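You operate a simulated robot arm through the tools that you are given. There is no shell and no other tool.

You run a simulated robot arm. Do the job below in one go: nothing can be reset, and whatever is moved stays where it is left.

TASK
Switch the cradle display on, tap-test the P-305 pad, then measure its thickness.
Fine: hammer back on its rest; the pad stays on the gauge's anvil, probe up, arm aside. Set down upright: hammer.

Only the result counts: the job must be done as asked and must still hold three seconds after the hand-in. Knocking over, shifting, dropping, spilling or breaking anything else fails it.

THE ROBOT
A 7-joint arm with a two-finger parallel gripper, fixed in place. Base frame: the origin is on the floor under the middle of its stand, x ahead of it, y to its left, z up; the work surface is at about z = 0.8. Lengths are in m, angles in degrees, forces in N, time in s.
With the tool pointing down near the work surface it reaches from about 0.44 to 0.92 m from the base axis. Its first joint turns from -143.0 to 143.0 degrees. Payload 3 kg.
The TCP is the grasp point between the finger pads, 0.03 m short of the fingertips. In the tool frame z runs along the fingers and y along their closing line. The gripper opens to 0.094 m. The fingers are 0.028 m wide and 0.01 m thick; the gripper's body (0.05 by 0.096 m) begins 0.055 m behind the TCP.
Orientation is that of the tool frame in the base frame, as a unit quaternion [x, y, z, w]. With the fingers straight down and closing along the base's y, the tool's x points along the base's -x, its y along +y and its z along -z.

THE INTERFACE
- The arm moves only by the tool jog_arm. Its argument "motion" is a list that holds one entry, the list of rows, each a list of 6 numbers: the shift along the base's x, y, z in m, then the turn, a rotation vector about the base's x, y, z in degrees. In form: [[[dx, dy, dz, wx, wy, wz], ...]]. A call has 1 to 20 rows; each row is the pose to reach, as a shift and turn from the pose commanded when the call began. "claw" is the opening, from 0 (shut) to 1 (fully open), set as the call begins (left out, the last holds). Rows are played at 5 a second. More than 0.05 m and 8.6 degrees between two rows, or a gripper value outside its range, and nothing of the call is played. Where a pose cannot be reached the arm comes as near as it can. A force on the tool above 70 N (or 10 N above the force at the start of the call, whichever is more), or a blocked arm, ends the call early, and 0.2 s more pass. Each finger travels about 0.072 m/s and halts on what it meets, pressing with about 36 N; the grip force reading is that of the motor and also rises with nothing between the fingers. The clock runs only during rows and for 0.2 s after the last one: add rows that repeat a pose to give the fingers time. It gives the time, the measured TCP pose, the force on the tool (base axes), the opening and the grip force at its end, in the units of the frame above (readings bear some noise), with the torque about the TCP (base axes, N m) and any sound that the robot's microphone picked up.
- Cameras (640 x 400 px; columns grow to the right, rows downward): "scene" is fixed at [0.2208, -0.4982, 1.4193]; the picture's right is [0.33, -0.94, 0.00], its down [-0.70, -0.25, -0.67] and it looks along [0.63, 0.22, -0.74] (base axes); focal length 214 px, centre (320, 200). "wrist" rides on the gripper at [0.076, 0.014, -0.102] in the tool frame; the picture's right is [-0.18, 0.98, 0.00], its down [-0.75, -0.14, -0.64] and it looks along [-0.63, -0.12, 0.77] (tool axes); focal length 243 px, centre (320, 200). There is no depth. A picture from a camera that has moved, and an enlarged one, comes with that camera's place and axes in the base frame and with its lens.
- get_image(camera): a new picture of that camera. The clock stands still meanwhile.
- close_up(camera, box): a new picture of the part [left, top, right, bottom] of that camera's present view, enlarged. The clock stands still meanwhile.
- hand_in(): hands the job in; it is judged then, once.

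Places have to be worked out from the pictures, the camera data and where the tool is seen. Open the gripper and draw the arm clear of the work before you hand the job in, unless the task says otherwise.

The tools are called after ">>>" as a command line: name --argument value ..., lists and objects as JSON in quotes. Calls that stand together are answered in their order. jog_arm: Moves the arm, as the interface text tells. Its arguments: {"type":"object","properties":{"motion":{"type":"array","items":{"type":"array","items":{"type":"array","items":{"type":"number"}}}},"claw":{"type":"number"}},"required":["motion"]} The other tools are called the same way: get_image (camera) takes a picture; close_up (camera, box) takes an enlarged picture of a part of a camera's view; hand_in () hands the job in.

At the start:

```text
clock: 0.0
tool_pos: [0.5308, -0.1434, 1.287]
tool_rot: [0.0, 1.0, 0.001, 0.0]
wrist_force: [-0.6, 0.3, -0.6]
wrist_torque: [0.02, 0.01, 0.0]
gripper_width: 0.0943
finger_force: 0.0
```

scene: 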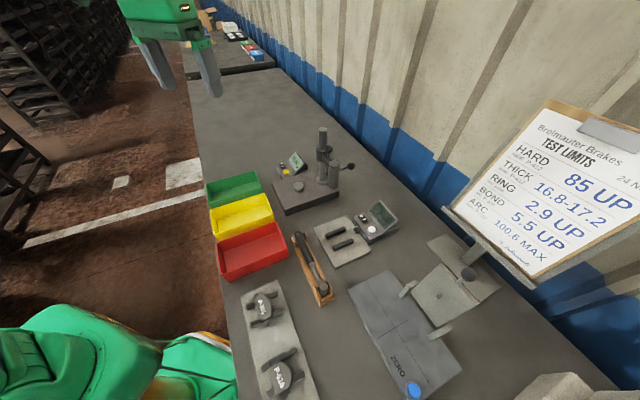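
wrist: 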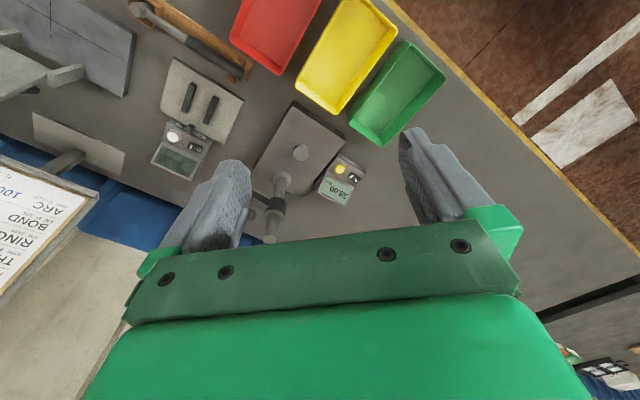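

I'll start by looking closely at the bench: the pads, cradle, hammer and thickness gauge.

>>> close_up --camera "scene" --box '[230, 260, 390, 400]'

>>> close_up --camera "scene" --box '[250, 120, 410, 220]'

>>> close_up --camera "scene" --box '[280, 190, 420, 310]'

>>> close_up --camera "scene" --box '[340, 230, 520, 400]'

>>> close_up --camera "wrist" --box '[120, 0, 400, 220]'

>>> close_up --camera "scene" --box '[440, 90, 640, 300]'

```text
2.86 times, centred on (310, 330) of scene
camera zoom: at [0.2208, -0.4982, 1.4193], right [0.33, -0.94, 0.0], down [-0.7, -0.25, -0.67], along [0.63, 0.22, -0.74], focal length 613 px, centre (349, -171)
```

zoom: 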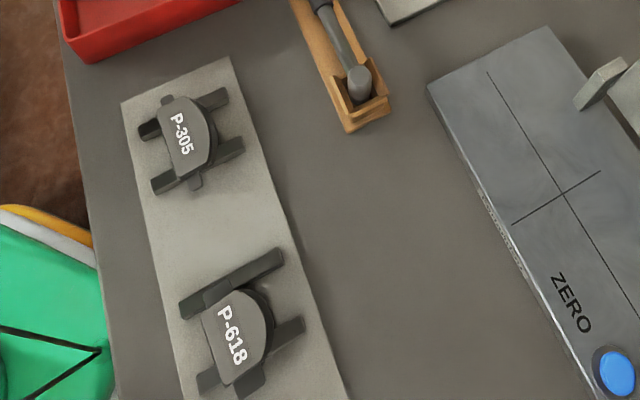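

```text
4.00 times, centred on (330, 170) of scene
camera zoom: at [0.2208, -0.4982, 1.4193], right [0.33, -0.94, 0.0], down [-0.7, -0.25, -0.67], along [0.63, 0.22, -0.74], focal length 858 px, centre (280, 320)
```

zoom: 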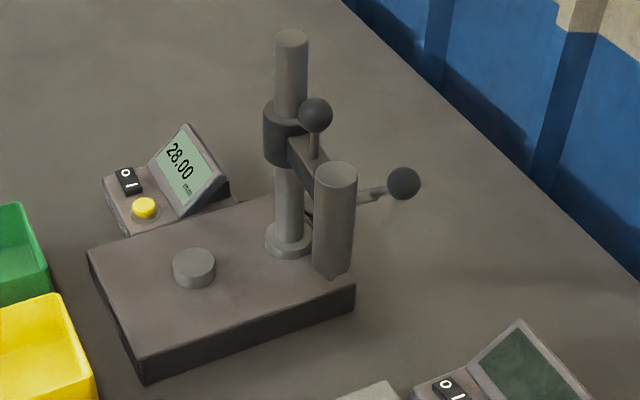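

```text
3.33 times, centred on (350, 250) of scene
camera zoom: at [0.2208, -0.4982, 1.4193], right [0.33, -0.94, 0.0], down [-0.7, -0.25, -0.67], along [0.63, 0.22, -0.74], focal length 715 px, centre (220, 33)
```

zoom: 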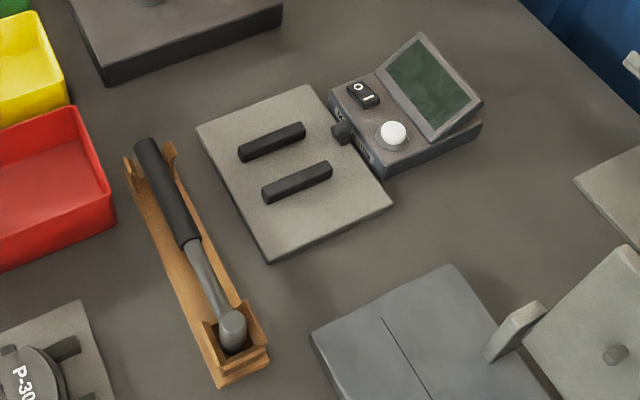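

```text
2.35 times, centred on (430, 315) of scene
camera zoom: at [0.2208, -0.4982, 1.4193], right [0.33, -0.94, 0.0], down [-0.7, -0.25, -0.67], along [0.63, 0.22, -0.74], focal length 505 px, centre (61, -71)
```

zoom: 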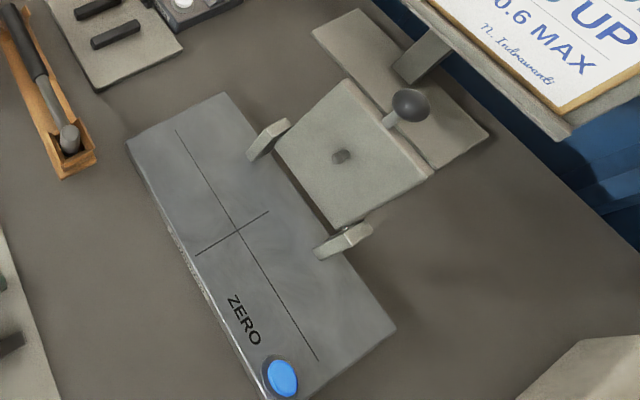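

```text
1.82 times, centred on (260, 110) of wrist
camera zoom: at [0.4545, -0.1284, 1.3893], right [0.18, 0.98, 0.0], down [0.75, -0.14, 0.64], along [0.63, -0.12, -0.77], focal length 441 px, centre (429, 364)
```

zoom: 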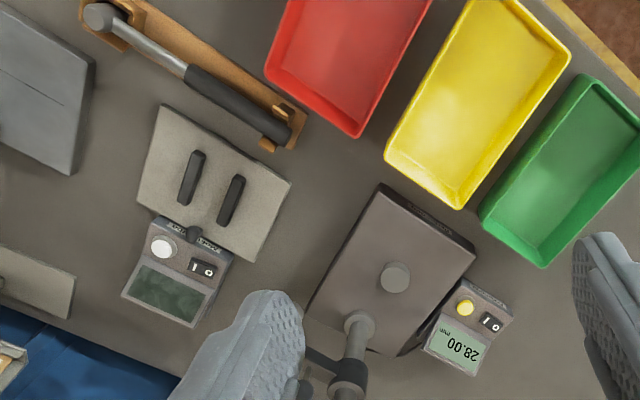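

```text
1.90 times, centred on (540, 195) of scene
camera zoom: at [0.2208, -0.4982, 1.4193], right [0.33, -0.94, 0.0], down [-0.7, -0.25, -0.67], along [0.63, 0.22, -0.74], focal length 408 px, centre (-99, 210)
```

zoom: 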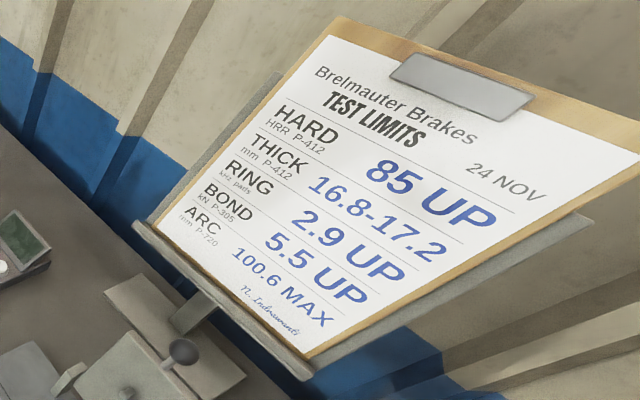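

The pads sit on a tray at about x 0.32, y −0.31. The hammer rests near (0.48, −0.37), the cradle is near (0.59, −0.44), and the thickness gauge anvil is near (0.735, −0.23). I'll tilt the wrist camera straight down over the bench to locate everything precisely.

>>> jog_arm --motion '[[[0, -0.043, -0.015, 0, 6.7, 0], [0, -0.086, -0.03, 0, 13.4, 0], [0, -0.129, -0.045, 0, 20, 0], [0, -0.172, -0.06, 0, 26.7, 0], [0, -0.215, -0.075, 0, 33.4, 0], [0, -0.257, -0.09, 0, 40, 0], [0, -0.257, -0.09, 0, 40, 0]]]'

>>> get_image --camera "wrist"

```text
clock: 1.6
tool_pos: [0.4615, -0.3557, 1.0875]
tool_rot: [0.0, 0.944, 0.0, -0.33]
wrist_force: [0.0, 0.9, -0.6]
wrist_torque: [-0.01, -0.03, -0.01]
gripper_width: 0.0941
finger_force: 0.1
out of reach, approached as far as the arm can: row 2, 3, 4, 5, 6, 7
```

```text
taken
camera wrist: at [0.4665, -0.3408, 1.2152], right [0.14, 0.98, -0.11], down [0.99, -0.14, 0.03], along [0.02, -0.12, -0.99], focal length 243 px, centre (320, 200)
```

wrist: 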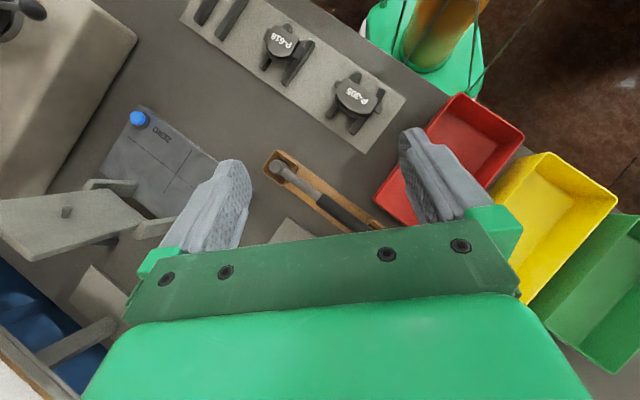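

The view is now straight down over the pads and hammer. I'll zoom in on both.

>>> close_up --camera "wrist" --box '[310, 55, 406, 115]'

>>> close_up --camera "wrist" --box '[250, 140, 394, 230]'

>>> close_up --camera "scene" --box '[240, 285, 304, 325]'

>>> close_up --camera "scene" --box '[280, 225, 376, 305]'

```text
6.67 times, centred on (358, 85) of wrist
camera zoom: at [0.4665, -0.3408, 1.2152], right [0.14, 0.98, -0.11], down [0.99, -0.14, 0.03], along [0.02, -0.12, -0.99], focal length 1618 px, centre (67, 967)
```

zoom: 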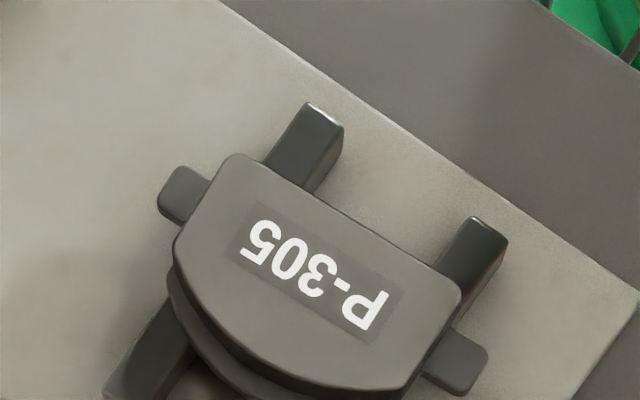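

```text
4.44 times, centred on (322, 185) of wrist
camera zoom: at [0.4665, -0.3408, 1.2152], right [0.14, 0.98, -0.11], down [0.99, -0.14, 0.03], along [0.02, -0.12, -0.99], focal length 1078 px, centre (311, 267)
```

zoom: 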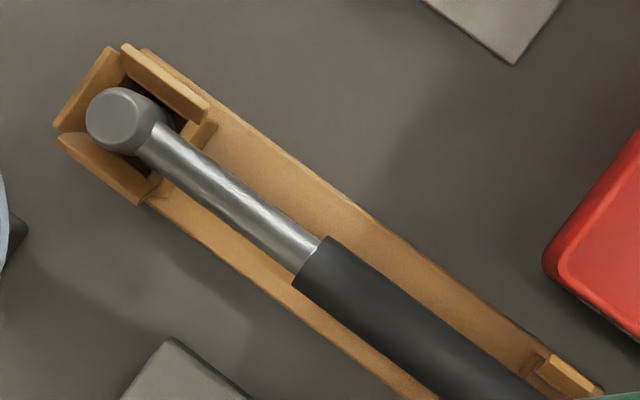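

```text
10.00 times, centred on (272, 305) of scene
camera zoom: at [0.2208, -0.4982, 1.4193], right [0.33, -0.94, 0.0], down [-0.7, -0.25, -0.67], along [0.63, 0.22, -0.74], focal length 2145 px, centre (800, -850)
```

zoom: 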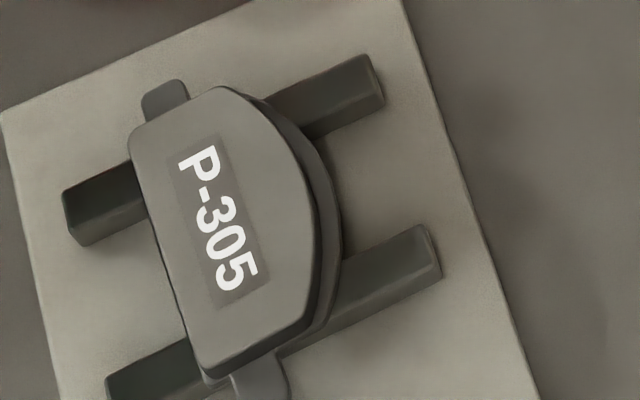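

```text
5.00 times, centred on (328, 265) of scene
camera zoom: at [0.2208, -0.4982, 1.4193], right [0.33, -0.94, 0.0], down [-0.7, -0.25, -0.67], along [0.63, 0.22, -0.74], focal length 1072 px, centre (280, -125)
```

zoom: 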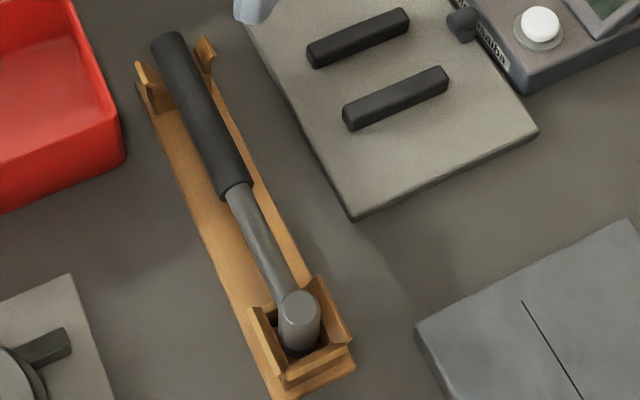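

The hammer lies in a wooden rest with its head axis vertical, and the pad sits on two strips. I'll bring the tool back to vertical and check which pose the commands are counted from.

>>> jog_arm --motion '[[[0, 0, 0, 0, -6.7, 0], [0, 0, 0, 0, -13.4, 0], [0, 0, 0, 0, -20, 0], [0, 0, 0, 0, -26.7, 0], [0, 0, 0, 0, -33.4, 0], [0, 0, 0, 0, -40, 0], [0, 0, 0, 0, -40, 0]]]'

```text
clock: 3.2
tool_pos: [0.463, -0.358, 1.0925]
tool_rot: [0.0, 1.0, -0.001, 0.0]
wrist_force: [0.0, -0.5, 0.3]
wrist_torque: [0.0, 0.01, 0.01]
gripper_width: 0.0937
finger_force: 0.1
```

The command reference is the pose actually reached, (0.463, −0.358, 1.09), and the tool is vertical again. Next I'll move over the cradle to view it.

>>> jog_arm --motion '[[[0.035, -0.025, 0, 0, 0, 0], [0.07, -0.05, 0, 0, 0, 0], [0.105, -0.075, 0, 0, 0, 0], [0.14, -0.1, 0, 0, 0, 0], [0.14, -0.1, 0, 0, 0, 0]]]'

>>> get_image --camera "wrist"

```text
clock: 4.4
tool_pos: [0.6005, -0.4593, 1.0932]
tool_rot: [-0.001, 1.0, 0.0, 0.0]
wrist_force: [0.0, 0.0, -0.6]
wrist_torque: [0.03, 0.01, -0.01]
gripper_width: 0.0939
finger_force: 0.0
```

```text
taken
camera wrist: at [0.5246, -0.444, 1.1963], right [0.18, 0.98, 0.0], down [0.75, -0.14, 0.64], along [0.63, -0.12, -0.77], focal length 243 px, centre (320, 200)
```

wrist: 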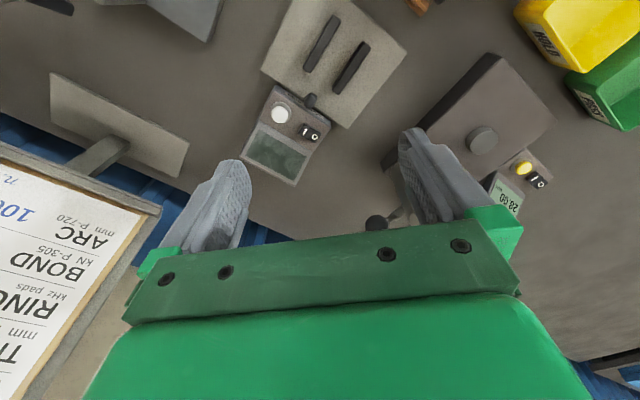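

The cradle, its display and the gauge base are all in view. I'll zoom in on each.

>>> close_up --camera "wrist" --box '[240, 75, 352, 187]'

>>> close_up --camera "wrist" --box '[240, 0, 432, 120]'

>>> close_up --camera "wrist" --box '[350, 40, 574, 240]'

>>> close_up --camera "scene" --box '[345, 185, 409, 249]'

```text
3.57 times, centred on (296, 131) of wrist
camera zoom: at [0.5246, -0.444, 1.1963], right [0.18, 0.98, 0.0], down [0.75, -0.14, 0.64], along [0.63, -0.12, -0.77], focal length 866 px, centre (406, 446)
```

zoom: 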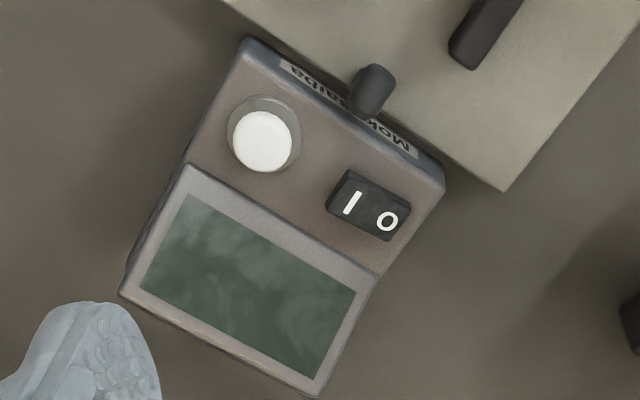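

```text
3.33 times, centred on (336, 60) of wrist
camera zoom: at [0.5246, -0.444, 1.1963], right [0.18, 0.98, 0.0], down [0.75, -0.14, 0.64], along [0.63, -0.12, -0.77], focal length 809 px, centre (267, 667)
```

zoom: 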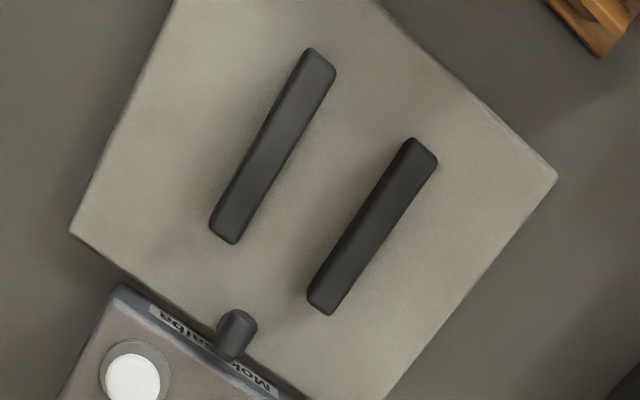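

```text
2.00 times, centred on (462, 140) of wrist
camera zoom: at [0.5246, -0.444, 1.1963], right [0.18, 0.98, 0.0], down [0.75, -0.14, 0.64], along [0.63, -0.12, -0.77], focal length 485 px, centre (36, 320)
```

zoom: 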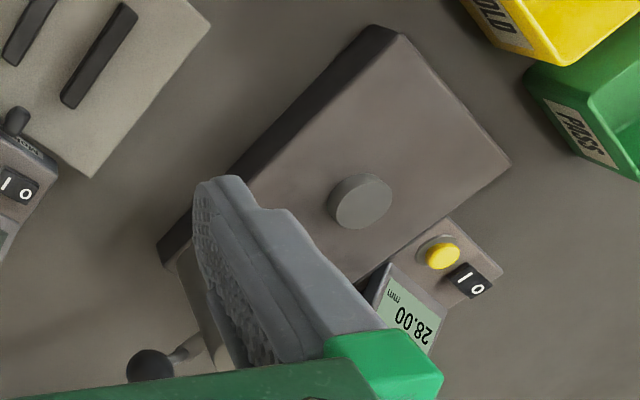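

```text
6.25 times, centred on (377, 217) of scene
camera zoom: at [0.2208, -0.4982, 1.4193], right [0.33, -0.94, 0.0], down [-0.7, -0.25, -0.67], along [0.63, 0.22, -0.74], focal length 1340 px, centre (-36, 94)
```

zoom: 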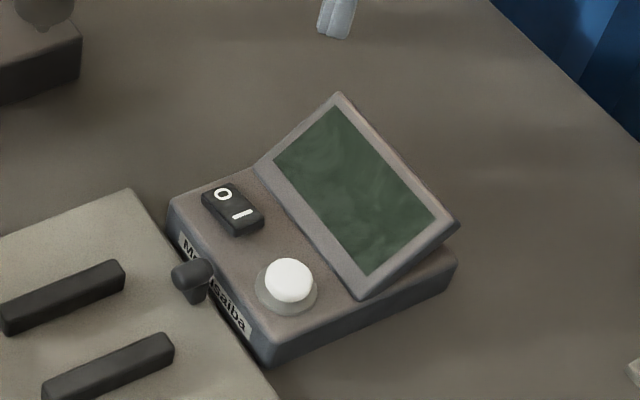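

The rocker's I end is the one nearer the white button. Now the gauge mechanism from the scene camera, at high zoom.

>>> close_up --camera "scene" --box '[270, 120, 366, 220]'

>>> close_up --camera "scene" --box '[270, 145, 318, 175]'

```text
4.00 times, centred on (318, 170) of scene
camera zoom: at [0.2208, -0.4982, 1.4193], right [0.33, -0.94, 0.0], down [-0.7, -0.25, -0.67], along [0.63, 0.22, -0.74], focal length 858 px, centre (328, 320)
```

zoom: 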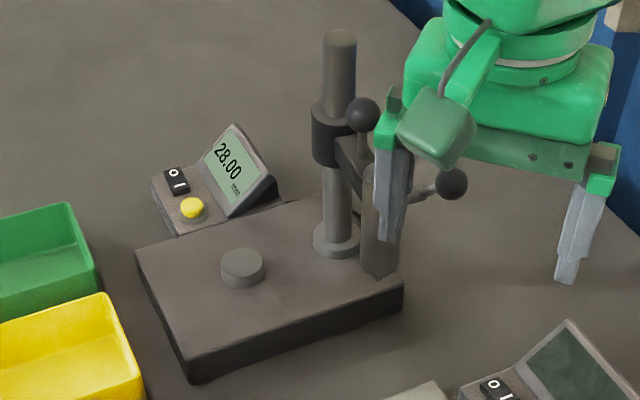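

```text
13.33 times, centred on (294, 160) of scene
camera zoom: at [0.2208, -0.4982, 1.4193], right [0.33, -0.94, 0.0], down [-0.7, -0.25, -0.67], along [0.63, 0.22, -0.74], focal length 2860 px, centre (667, 733)
```

zoom: 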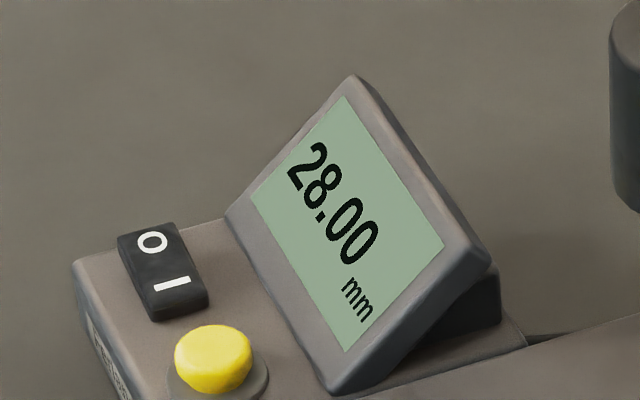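

From the two views, the rocker is centred near (0.680, −0.490, 0.84) with its I end near (0.670, −0.502). The white button is near (0.642, −0.527), so I must stay off that. I'll close the fingers, yaw the tool about 47°, and hover above the I end.

>>> jog_arm --motion '[[[0.011, -0.007, -0.02, 0, 0, 8], [0.023, -0.014, -0.045, 0, 0, 16], [0.034, -0.021, -0.07, 0, 0, 24], [0.046, -0.029, -0.095, 0, 0, 32], [0.057, -0.036, -0.12, 0, 0, 40], [0.0687, -0.0431, -0.143, 0, 0, 47], [0.0687, -0.0431, -0.143, 0, 0, 47]]]' --claw 0

>>> get_image --camera "wrist"

>>> get_image --camera "scene"

```text
clock: 6.0
tool_pos: [0.6702, -0.5024, 0.951]
tool_rot: [-0.4, 0.917, -0.001, 0.0]
wrist_force: [0.3, -0.3, 0.5]
wrist_torque: [0.0, 0.03, -0.01]
gripper_width: 0.0001
finger_force: 32.7
```

```text
taken
camera wrist: at [0.6074, -0.5475, 1.0543], right [-0.59, 0.8, 0.0], down [0.62, 0.46, 0.64], along [0.52, 0.38, -0.77], focal length 243 px, centre (320, 200)
```

wrist: 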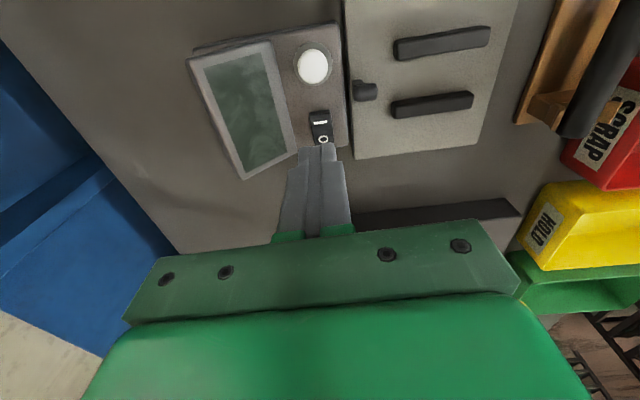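

```text
taken
```

scene: 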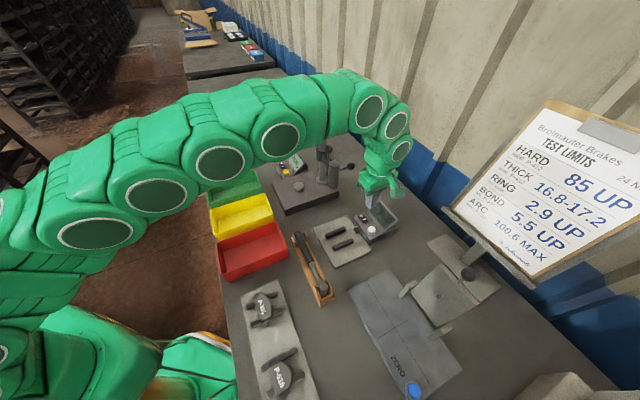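

The fingers are closed and hovering. I'll zoom in to check the alignment to the rocker.

>>> close_up --camera "wrist" --box '[272, 30, 368, 170]'

>>> close_up --camera "scene" --box '[345, 175, 409, 245]'

```text
2.86 times, centred on (320, 100) of wrist
camera zoom: at [0.6074, -0.5475, 1.0543], right [-0.59, 0.8, 0.0], down [0.62, 0.46, 0.64], along [0.52, 0.38, -0.77], focal length 693 px, centre (320, 486)
```

zoom: 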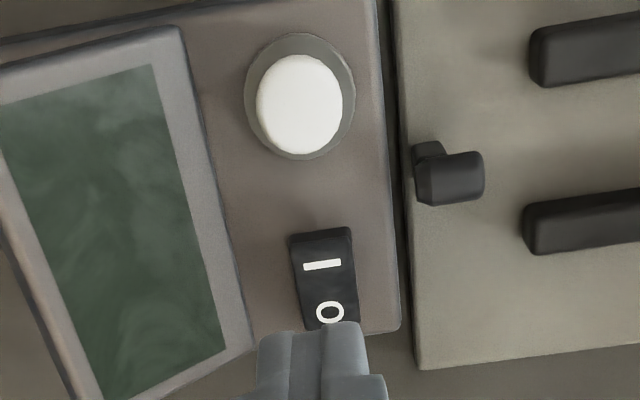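

```text
5.71 times, centred on (377, 210) of scene
camera zoom: at [0.2208, -0.4982, 1.4193], right [0.33, -0.94, 0.0], down [-0.7, -0.25, -0.67], along [0.63, 0.22, -0.74], focal length 1226 px, centre (-6, 143)
```

zoom: 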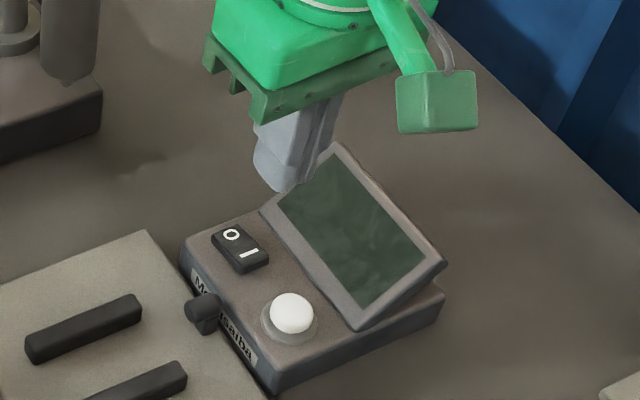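

The rocker pivot is near (0.682, −0.489) and the fingertips sit over the I half. I'll make a small correction and come down to just above it.

>>> jog_arm --motion '[[[0.0016, 0.0026, -0.03, 0, 0, 0], [0.0016, 0.0026, -0.055, 0, 0, 0], [0.0016, 0.0026, -0.068, 0, 0, 0], [0.0016, 0.0026, -0.073, 0, 0, 0], [0.0016, 0.0026, -0.076, 0, 0, 0]]]'

>>> close_up --camera "wrist" --box '[272, 70, 368, 170]'

>>> close_up --camera "scene" --box '[345, 175, 409, 245]'

```text
clock: 7.2
tool_pos: [0.6723, -0.4977, 0.8746]
tool_rot: [-0.399, 0.917, 0.0, 0.0]
wrist_force: [-0.4, 1.0, 0.4]
wrist_torque: [0.03, 0.01, -0.01]
gripper_width: 0.0
finger_force: 33.0
```

```text
4.00 times, centred on (320, 120) of wrist
camera zoom: at [0.6107, -0.5435, 0.978], right [-0.59, 0.81, 0.0], down [0.62, 0.45, 0.64], along [0.52, 0.38, -0.77], focal length 970 px, centre (320, 520)
```

zoom: 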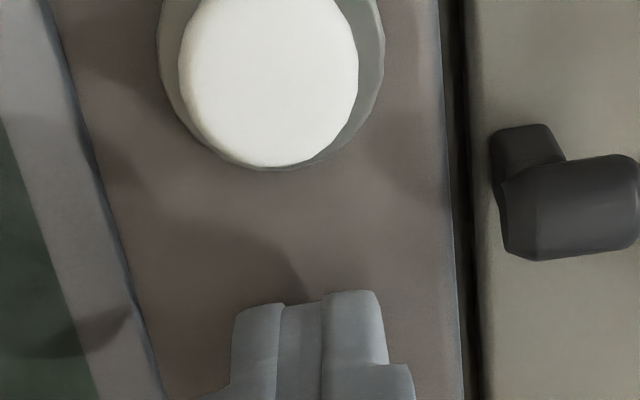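

```text
5.71 times, centred on (377, 210) of scene
camera zoom: at [0.2208, -0.4982, 1.4193], right [0.33, -0.94, 0.0], down [-0.7, -0.25, -0.67], along [0.63, 0.22, -0.74], focal length 1226 px, centre (-6, 143)
```

zoom: 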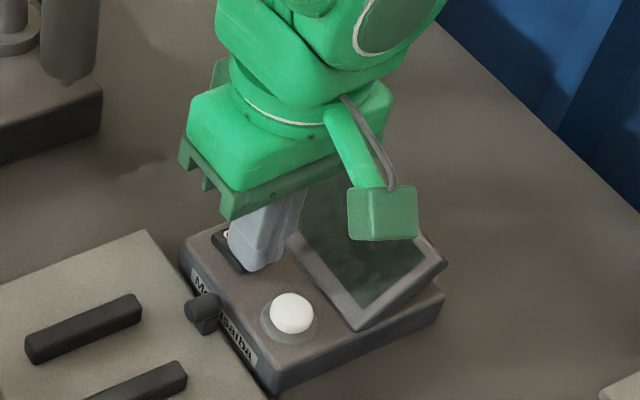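

The fingertips cover the I half, with O still visible behind them and the white button clear. I'll press down gently.

>>> jog_arm --motion '[[[0, 0, -0.002, 0, 0, 0], [0, 0, -0.004, 0, 0, 0], [0, 0, -0.006, 0, 0, 0]]]'

>>> close_up --camera "scene" --box '[345, 175, 409, 245]'

```text
clock: 8.0
tool_pos: [0.6734, -0.4978, 0.8712]
tool_rot: [-0.399, 0.917, -0.001, 0.0]
wrist_force: [-16.6, 5.7, 39.0]
wrist_torque: [0.45, 0.33, 0.18]
gripper_width: 0.0001
finger_force: 33.5
```

```text
5.71 times, centred on (377, 210) of scene
camera zoom: at [0.2208, -0.4982, 1.4193], right [0.33, -0.94, 0.0], down [-0.7, -0.25, -0.67], along [0.63, 0.22, -0.74], focal length 1226 px, centre (-6, 143)
```

zoom: 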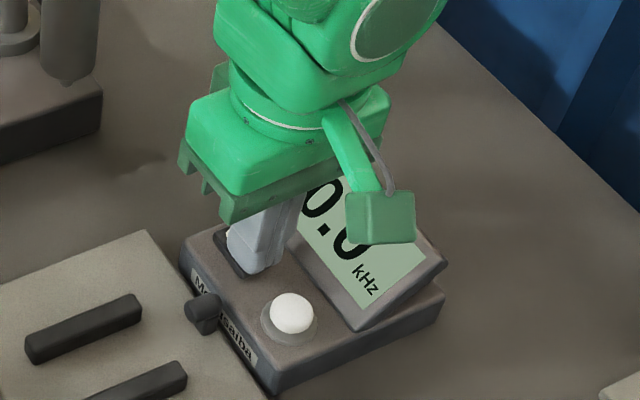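

The display is on and shows 0.0 kHz. I'll lift straight off and check that nothing shifted.

>>> jog_arm --motion '[[[0, 0, 0.006, 0, 0, 0], [0, 0, 0.02, 0, 0, 0], [0, 0, 0.06, 0, 0, 0], [0, 0, 0.1, 0, 0, 0], [0, 0, 0.14, 0, 0, 0], [0, 0, 0.18, 0, 0, 0]]]'

>>> close_up --camera "scene" --box '[315, 175, 409, 265]'

>>> get_image --camera "wrist"

```text
clock: 9.4
tool_pos: [0.6727, -0.4951, 1.0458]
tool_rot: [-0.399, 0.917, 0.001, 0.0]
wrist_force: [-0.1, -0.2, 0.2]
wrist_torque: [0.01, -0.03, -0.01]
gripper_width: 0.0
finger_force: 32.9
```

```text
4.44 times, centred on (362, 220) of scene
camera zoom: at [0.2208, -0.4982, 1.4193], right [0.33, -0.94, 0.0], down [-0.7, -0.25, -0.67], along [0.63, 0.22, -0.74], focal length 953 px, centre (133, 111)
```

zoom: 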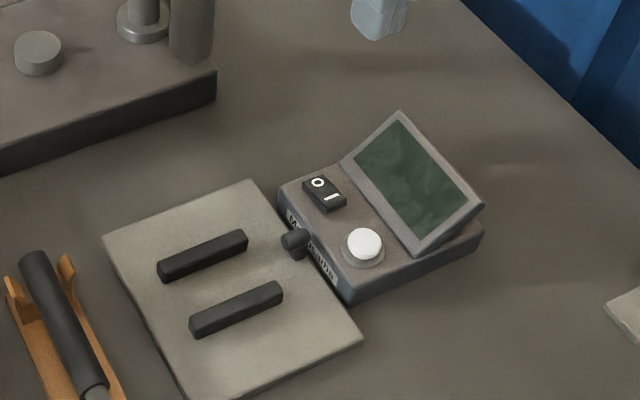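

```text
taken
camera wrist: at [0.6109, -0.5413, 1.1504], right [-0.59, 0.81, 0.0], down [0.62, 0.45, 0.64], along [0.52, 0.38, -0.77], focal length 243 px, centre (320, 200)
```

wrist: 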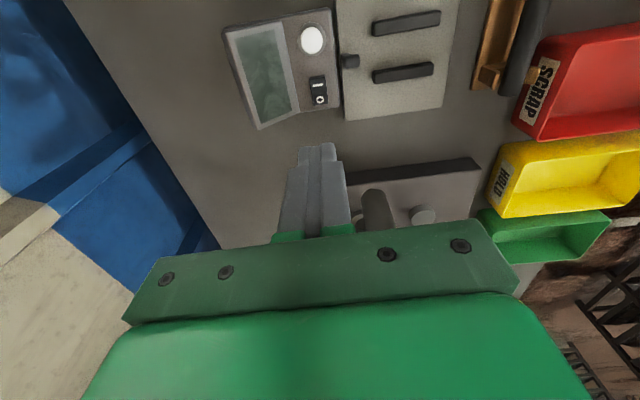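

The display went dark again after I lifted off, so the rocker may not have latched. I'll look at it closely and compare it with the gauge's rocker, which is on.

>>> close_up --camera "scene" --box '[352, 200, 400, 240]'

>>> close_up --camera "scene" --box '[272, 155, 304, 179]'

>>> close_up --camera "wrist" --box '[288, 20, 352, 116]'

```text
10.00 times, centred on (376, 220) of scene
camera zoom: at [0.2208, -0.4982, 1.4193], right [0.33, -0.94, 0.0], down [-0.7, -0.25, -0.67], along [0.63, 0.22, -0.74], focal length 2145 px, centre (-240, 0)
```

zoom: 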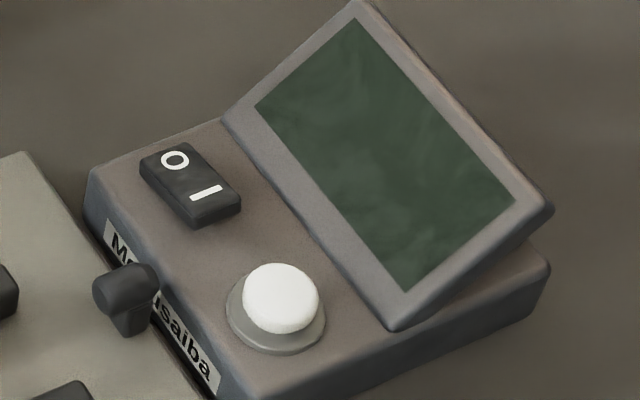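

```text
16.00 times, centred on (288, 167) of scene
camera zoom: at [0.2208, -0.4982, 1.4193], right [0.33, -0.94, 0.0], down [-0.7, -0.25, -0.67], along [0.63, 0.22, -0.74], focal length 3432 px, centre (832, 728)
```

zoom: 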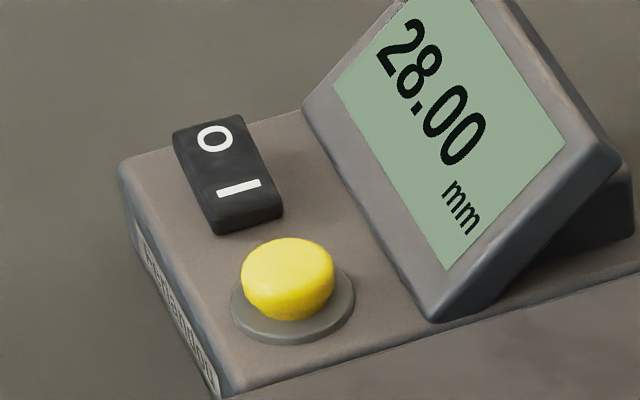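

```text
4.17 times, centred on (320, 68) of wrist
camera zoom: at [0.6109, -0.5413, 1.1504], right [-0.59, 0.81, 0.0], down [0.62, 0.45, 0.64], along [0.52, 0.38, -0.77], focal length 1011 px, centre (320, 750)
```

zoom: 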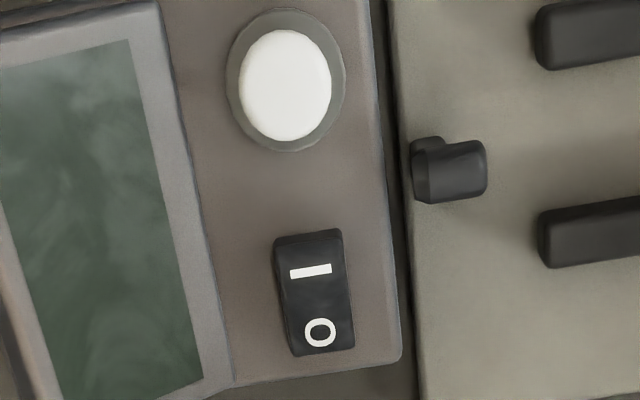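

The I end still stands up. My flat fingertip covered the pivot as well, so it could not tip the rocker fully over. I'll turn the gripper 90° so its narrow side lies along the rocker and press further out toward the I end.

>>> jog_arm --motion '[[[0, 0, 0, 0, 0, -8.4], [0, 0, 0, 0, 0, -16.8], [0, 0, 0, 0, 0, -25.2], [0, 0, 0, 0, 0, -33.6], [0, 0, 0, 0, 0, -42], [0, 0, 0, 0, 0, -50.4], [0, 0, 0, 0, 0, -58.8], [0, 0, 0, 0, 0, -67.2], [0, 0, 0, 0, 0, -75.6], [0, 0, 0, 0, 0, -84], [0, 0, 0, 0, 0, -90], [0, 0, 0, 0, 0, -90]]]'

>>> jog_arm --motion '[[[0, 0, 0, 0, 0, 0]]]'

>>> get_image --camera "wrist"

```text
clock: 12.0
tool_pos: [0.6736, -0.4984, 1.0484]
tool_rot: [0.368, 0.93, -0.001, 0.0]
wrist_force: [-0.3, -0.1, -0.9]
wrist_torque: [-0.01, -0.02, -0.01]
gripper_width: 0.0003
finger_force: 33.2
```

```text
clock: 12.4
tool_pos: [0.6728, -0.4976, 1.0485]
tool_rot: [0.367, 0.93, 0.0, 0.0]
wrist_force: [0.1, 0.7, 0.7]
wrist_torque: [0.0, -0.02, 0.03]
gripper_width: 0.0
finger_force: 32.8
```

```text
taken
camera wrist: at [0.6278, -0.435, 1.1518], right [0.81, 0.59, 0.0], down [0.45, -0.62, 0.64], along [0.38, -0.52, -0.77], focal length 243 px, centre (320, 200)
```

wrist: 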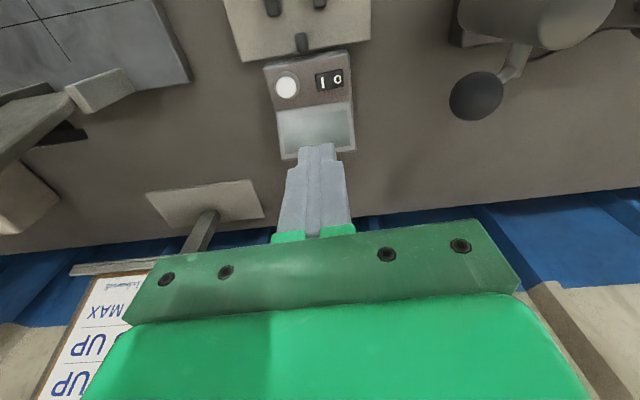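

The camera pose puts the true TCP at (0.674, −0.497). The target is (0.669, −0.502), out on the I end. I'll shift over and come down to just above the switch.

>>> jog_arm --motion '[[[-0.0043, -0.0052, -0.045, 0, 0, 0], [-0.0043, -0.0052, -0.09, 0, 0, 0], [-0.0043, -0.0052, -0.135, 0, 0, 0], [-0.0043, -0.0052, -0.16, 0, 0, 0], [-0.0043, -0.0052, -0.168, 0, 0, 0], [-0.0043, -0.0052, -0.168, 0, 0, 0]]]'

>>> close_up --camera "wrist" --box '[256, 60, 384, 180]'

>>> close_up --camera "scene" --box '[345, 185, 409, 245]'

```text
clock: 13.8
tool_pos: [0.6685, -0.5029, 0.8782]
tool_rot: [0.366, 0.931, 0.001, 0.0]
wrist_force: [-0.5, -0.4, 0.1]
wrist_torque: [0.0, -0.01, -0.01]
gripper_width: 0.0
finger_force: 32.5
```

```text
3.33 times, centred on (320, 120) of wrist
camera zoom: at [0.6223, -0.4398, 0.9821], right [0.81, 0.59, 0.0], down [0.45, -0.62, 0.64], along [0.38, -0.52, -0.77], focal length 809 px, centre (320, 467)
```

zoom: 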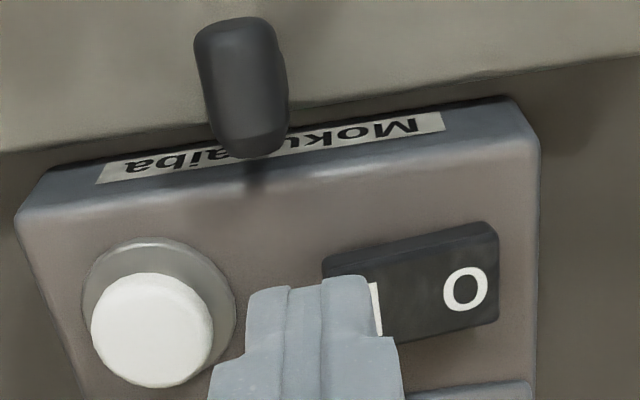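

```text
6.67 times, centred on (377, 215) of scene
camera zoom: at [0.2208, -0.4982, 1.4193], right [0.33, -0.94, 0.0], down [-0.7, -0.25, -0.67], along [0.63, 0.22, -0.74], focal length 1430 px, centre (-60, 100)
```

zoom: 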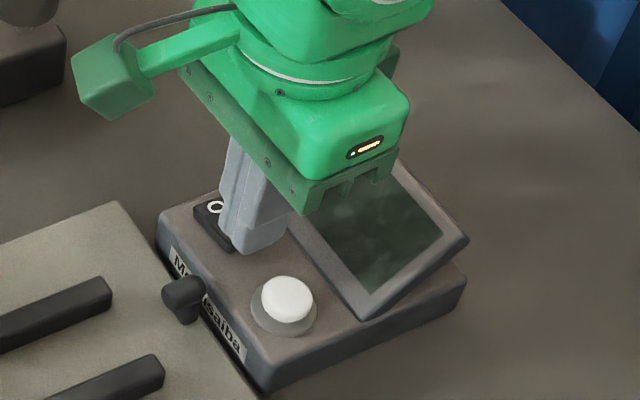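

The fingertip now overlaps only the outer I end and is clear of the button. I'll press down in small steps.

>>> jog_arm --motion '[[[0.0005, 0.0005, -0.004, 0, 0, 0], [0.0005, 0.0005, -0.007, 0, 0, 0], [0.0005, 0.0005, -0.009, 0, 0, 0], [0.0005, 0.0005, -0.011, 0, 0, 0]]]'

>>> close_up --camera "scene" --box '[345, 185, 409, 245]'

```text
clock: 14.8
tool_pos: [0.6688, -0.5044, 0.8692]
tool_rot: [0.367, 0.93, 0.0, 0.001]
wrist_force: [-14.6, -2.3, 12.4]
wrist_torque: [-0.09, 0.27, -0.04]
gripper_width: 0.0
finger_force: 33.0
```

```text
6.67 times, centred on (377, 215) of scene
camera zoom: at [0.2208, -0.4982, 1.4193], right [0.33, -0.94, 0.0], down [-0.7, -0.25, -0.67], along [0.63, 0.22, -0.74], focal length 1430 px, centre (-60, 100)
```

zoom: 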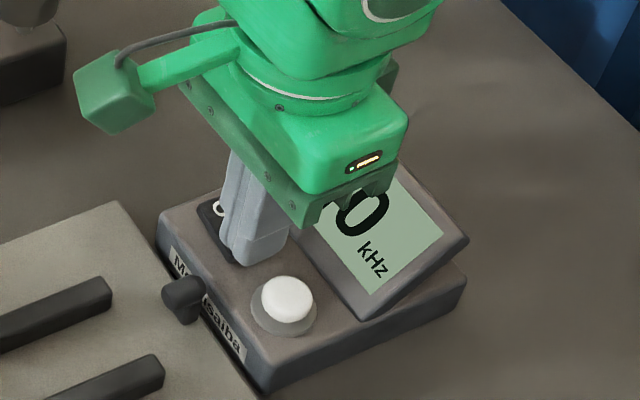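

The display is on with only 12 N of load. I'll press 2 mm further so it latches, then lift straight up and check.

>>> jog_arm --motion '[[[0, 0, -0.0015, 0, 0, 0], [0, 0, -0.003, 0, 0, 0], [0, 0, -0.003, 0, 0, 0]]]'

>>> jog_arm --motion '[[[0, 0, 0.004, 0, 0, 0], [0, 0, 0.012, 0, 0, 0], [0, 0, 0.03, 0, 0, 0]]]'

>>> close_up --camera "scene" --box '[345, 185, 409, 245]'

```text
clock: 15.8
tool_pos: [0.6708, -0.504, 0.8699]
tool_rot: [0.368, 0.93, -0.001, 0.002]
wrist_force: [-3.6, 0.2, 8.7]
wrist_torque: [0.09, 0.02, 0.03]
gripper_width: 0.0
finger_force: 33.1
stopped in row 3: the force on the tool passed its limit at 71 N (the readings are from after the stop); the commanded pose is now the measured one
```

```text
clock: 16.6
tool_pos: [0.6683, -0.5057, 0.8974]
tool_rot: [0.368, 0.93, -0.001, 0.002]
wrist_force: [0.2, 0.7, 0.2]
wrist_torque: [-0.04, 0.03, 0.0]
gripper_width: 0.0002
finger_force: 33.3
```

```text
6.67 times, centred on (377, 215) of scene
camera zoom: at [0.2208, -0.4982, 1.4193], right [0.33, -0.94, 0.0], down [-0.7, -0.25, -0.67], along [0.63, 0.22, -0.74], focal length 1430 px, centre (-60, 100)
```

zoom: 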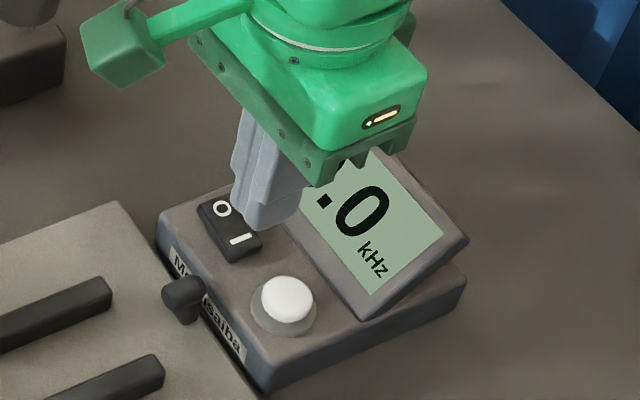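

The rocker has latched and the display stays on at 0.0 kHz. I'll lift away and move to a spot where the camera can inspect the gauge mechanism.

>>> jog_arm --motion '[[[0, 0, 0.048, 0, 0, 0], [0, 0, 0.096, 0, 0, 0], [0, 0, 0.144, 0, 0, 0], [0, 0, 0.19, 0, 0, 0], [0, 0, 0.23, 0, 0, 0], [-0.005, 0.048, 0.24, 0, 0, 0], [-0.01, 0.096, 0.24, 0, 0, 0], [-0.015, 0.144, 0.24, 0, 0, 0], [-0.02, 0.192, 0.24, 0, 0, 0], [-0.03, 0.24, 0.24, 0, 0, 0], [-0.04, 0.288, 0.24, 0, 0, 0], [-0.048, 0.335, 0.24, 0, 0, 0], [-0.048, 0.335, 0.24, 0, 0, 0]]]'

>>> get_image --camera "wrist"

>>> get_image --camera "scene"

```text
clock: 19.4
tool_pos: [0.6191, -0.1686, 1.1396]
tool_rot: [0.367, 0.93, 0.0, 0.002]
wrist_force: [0.3, -0.5, 0.3]
wrist_torque: [-0.01, 0.01, -0.01]
gripper_width: 0.0001
finger_force: 33.3
out of reach, approached as far as the arm can: row 5
```

```text
taken
camera wrist: at [0.5736, -0.1061, 1.2413], right [0.81, 0.59, 0.0], down [0.45, -0.62, 0.65], along [0.38, -0.52, -0.76], focal length 243 px, centre (320, 200)
```

wrist: 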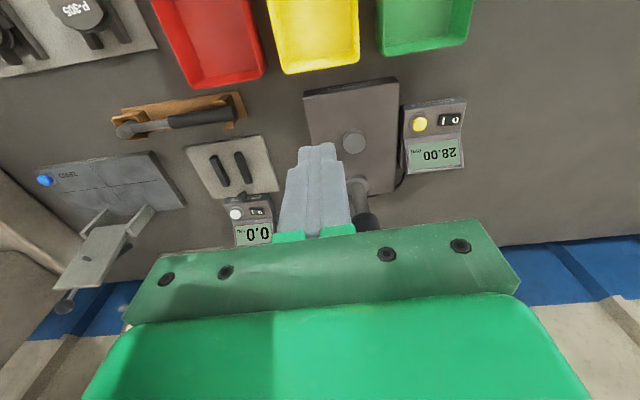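

```text
taken
```

scene: 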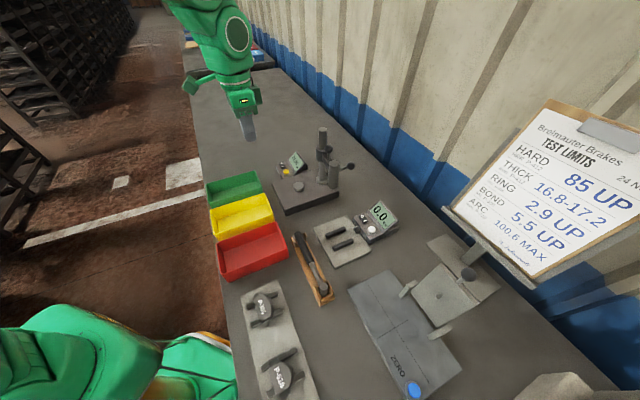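

The scene view now has the gauge unobstructed, but the wrist view is blocked by the fingers. I'll shift and tilt the wrist so the gauge comes into clear view.

>>> jog_arm --motion '[[[-0.025, -0.005, 0, -5, -3.7, 0], [-0.05, -0.01, 0, -10, -7.4, 0], [-0.075, -0.015, 0, -15, -11.1, 0], [-0.1, -0.02, 0, -20, -14.8, 0], [-0.1, -0.02, 0, -20, -14.8, 0]]]'

>>> get_image --camera "wrist"

>>> close_up --camera "scene" --box '[270, 120, 366, 220]'

```text
clock: 20.6
tool_pos: [0.5216, -0.1899, 1.1374]
tool_rot: [0.36, 0.907, -0.117, 0.185]
wrist_force: [-0.3, 0.2, 0.4]
wrist_torque: [0.0, 0.03, 0.02]
gripper_width: 0.0001
finger_force: 33.2
```

```text
taken
camera wrist: at [0.4531, -0.0977, 1.1981], right [0.81, 0.59, 0.0], down [0.25, -0.34, 0.91], along [0.54, -0.73, -0.42], focal length 243 px, centre (320, 200)
```

wrist: 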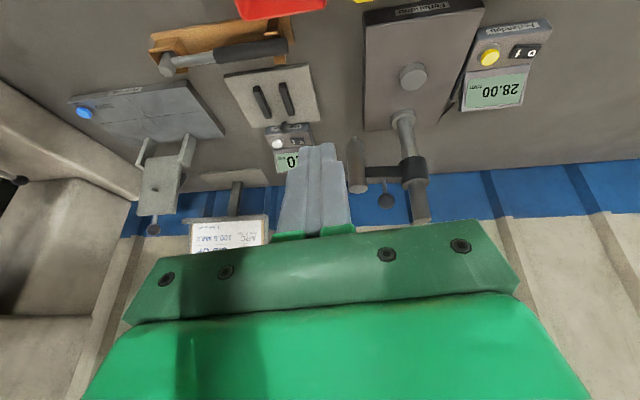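

```text
4.00 times, centred on (318, 170) of scene
camera zoom: at [0.2208, -0.4982, 1.4193], right [0.33, -0.94, 0.0], down [-0.7, -0.25, -0.67], along [0.63, 0.22, -0.74], focal length 858 px, centre (328, 320)
```

zoom: 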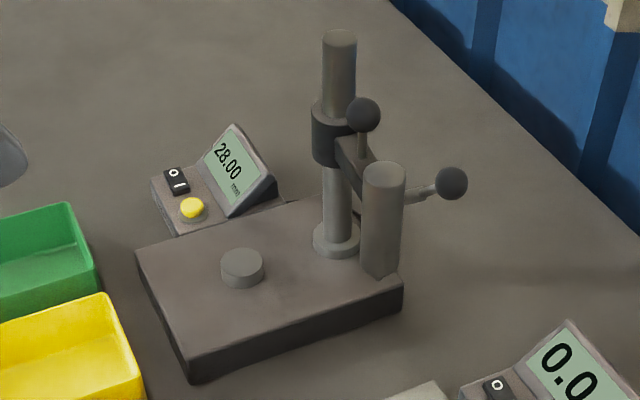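

Now the gauge's column, collar, swing arm and spindle are visible. I'll zoom in.

>>> close_up --camera "wrist" --box '[330, 0, 490, 230]'

>>> close_up --camera "scene" --box '[302, 120, 366, 200]'

>>> close_up --camera "wrist" --box '[340, 110, 450, 230]'

```text
1.74 times, centred on (410, 115) of wrist
camera zoom: at [0.4531, -0.0977, 1.1981], right [0.81, 0.59, 0.0], down [0.25, -0.34, 0.91], along [0.54, -0.73, -0.42], focal length 422 px, centre (164, 348)
```

zoom: 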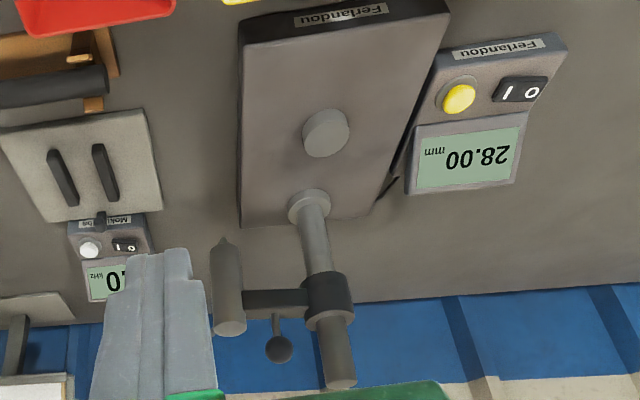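

```text
5.00 times, centred on (334, 160) of scene
camera zoom: at [0.2208, -0.4982, 1.4193], right [0.33, -0.94, 0.0], down [-0.7, -0.25, -0.67], along [0.63, 0.22, -0.74], focal length 1072 px, centre (250, 400)
```

zoom: 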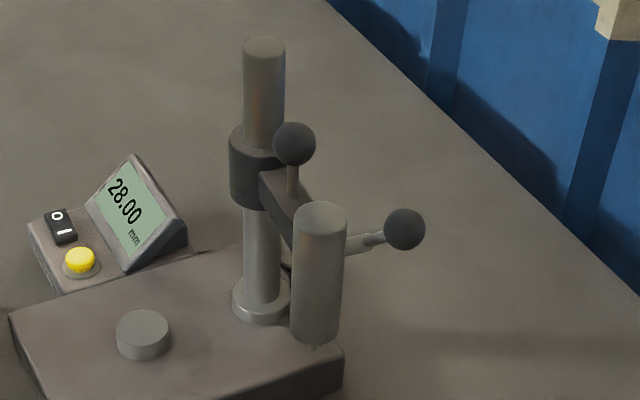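

```text
3.33 times, centred on (395, 170) of wrist
camera zoom: at [0.4531, -0.0977, 1.1981], right [0.81, 0.59, 0.0], down [0.25, -0.34, 0.91], along [0.54, -0.73, -0.42], focal length 809 px, centre (70, 300)
```

zoom: 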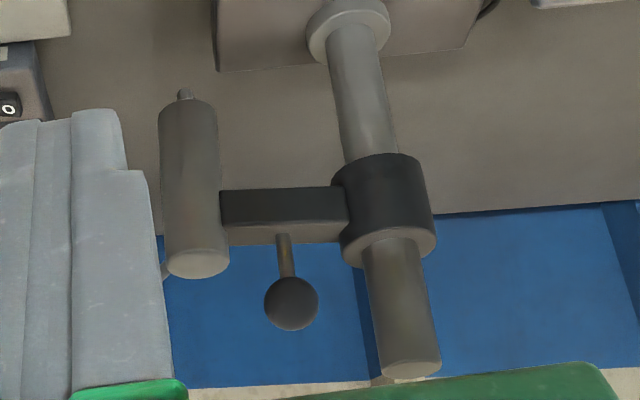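

I now have the gauge geometry:
- **Column:** (0.813, −0.30)
- **Spindle:** parked aside at (0.7345, −0.364), tip z 0.883
- **Anvil:** about (0.742, −0.230, 0.852)
- **Swing knob:** (0.770, −0.335, 1.023)
- **Probe lever ball:** about (0.721, −0.419, 1.015)

Next is the pad, so I'll level the tool and travel toward the tray.

>>> jog_arm --motion '[[[-0.025, -0.015, -0.01, 5, 3.7, 0], [-0.05, -0.03, -0.02, 10, 7.4, 0], [-0.075, -0.045, -0.03, 15, 11.1, 0], [-0.1, -0.06, -0.04, 20, 14.8, 0], [-0.1, -0.06, -0.04, 20, 14.8, 0]]]' --claw 0.75

>>> jog_arm --motion '[[[-0.005, -0.005, 0, 0, 0, 8.4], [-0.01, -0.01, 0, 0, 0, 16.8], [-0.015, -0.015, 0, 0, 0, 25.2], [-0.02, -0.02, 0, 0, 0, 33.6], [-0.03, -0.025, 0, 0, 0, 42], [-0.04, -0.03, 0, 0, 0, 50.4], [-0.05, -0.035, 0, 0, 0, 58.8], [-0.06, -0.04, 0, 0, 0, 67.2], [-0.07, -0.045, 0, 0, 0, 75.6], [-0.08, -0.05, 0, 0, 0, 84], [-0.09, -0.055, 0, 0, 0, 92], [-0.09, -0.055, 0, 0, 0, 92]]]'

>>> get_image --camera "wrist"

```text
clock: 21.8
tool_pos: [0.42, -0.249, 1.0967]
tool_rot: [0.367, 0.93, -0.002, 0.001]
wrist_force: [0.5, -0.1, 1.3]
wrist_torque: [0.03, -0.04, -0.01]
gripper_width: 0.0707
finger_force: 0.0
```

```text
clock: 24.4
tool_pos: [0.332, -0.3048, 1.0969]
tool_rot: [-0.415, 0.91, 0.001, 0.002]
wrist_force: [0.3, 0.5, -0.1]
wrist_torque: [-0.02, -0.01, -0.01]
gripper_width: 0.0708
finger_force: 0.0
```

```text
taken
camera wrist: at [0.2709, -0.3528, 1.2005], right [-0.62, 0.78, 0.0], down [0.6, 0.47, 0.64], along [0.51, 0.4, -0.76], focal length 243 px, centre (320, 200)
```

wrist: 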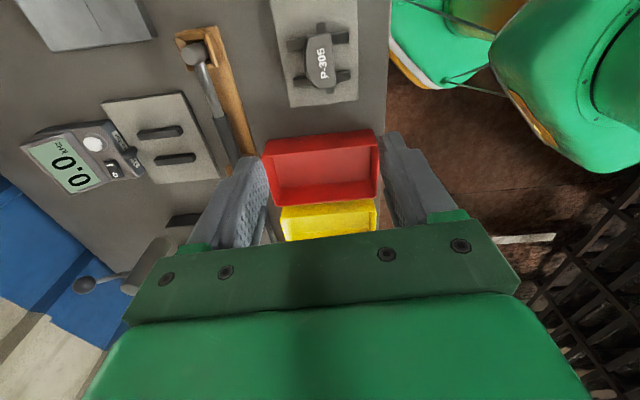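

The pad is in view between the fingers, with the tool at yaw 49°. I'll zoom in on it for its orientation and centre.

>>> close_up --camera "wrist" --box '[272, 0, 372, 110]'

>>> close_up --camera "scene" --box '[232, 280, 312, 340]'

```text
3.64 times, centred on (322, 55) of wrist
camera zoom: at [0.2709, -0.3528, 1.2005], right [-0.62, 0.78, 0.0], down [0.6, 0.47, 0.64], along [0.51, 0.4, -0.76], focal length 882 px, centre (313, 727)
```

zoom: 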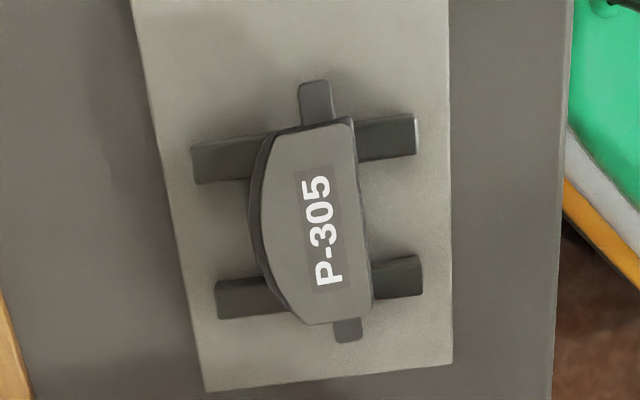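

```text
6.67 times, centred on (272, 310) of scene
camera zoom: at [0.2208, -0.4982, 1.4193], right [0.33, -0.94, 0.0], down [-0.7, -0.25, -0.67], along [0.63, 0.22, -0.74], focal length 1430 px, centre (640, -533)
```

zoom: 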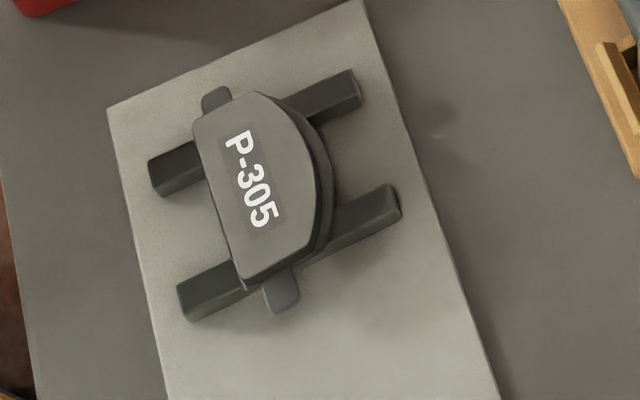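

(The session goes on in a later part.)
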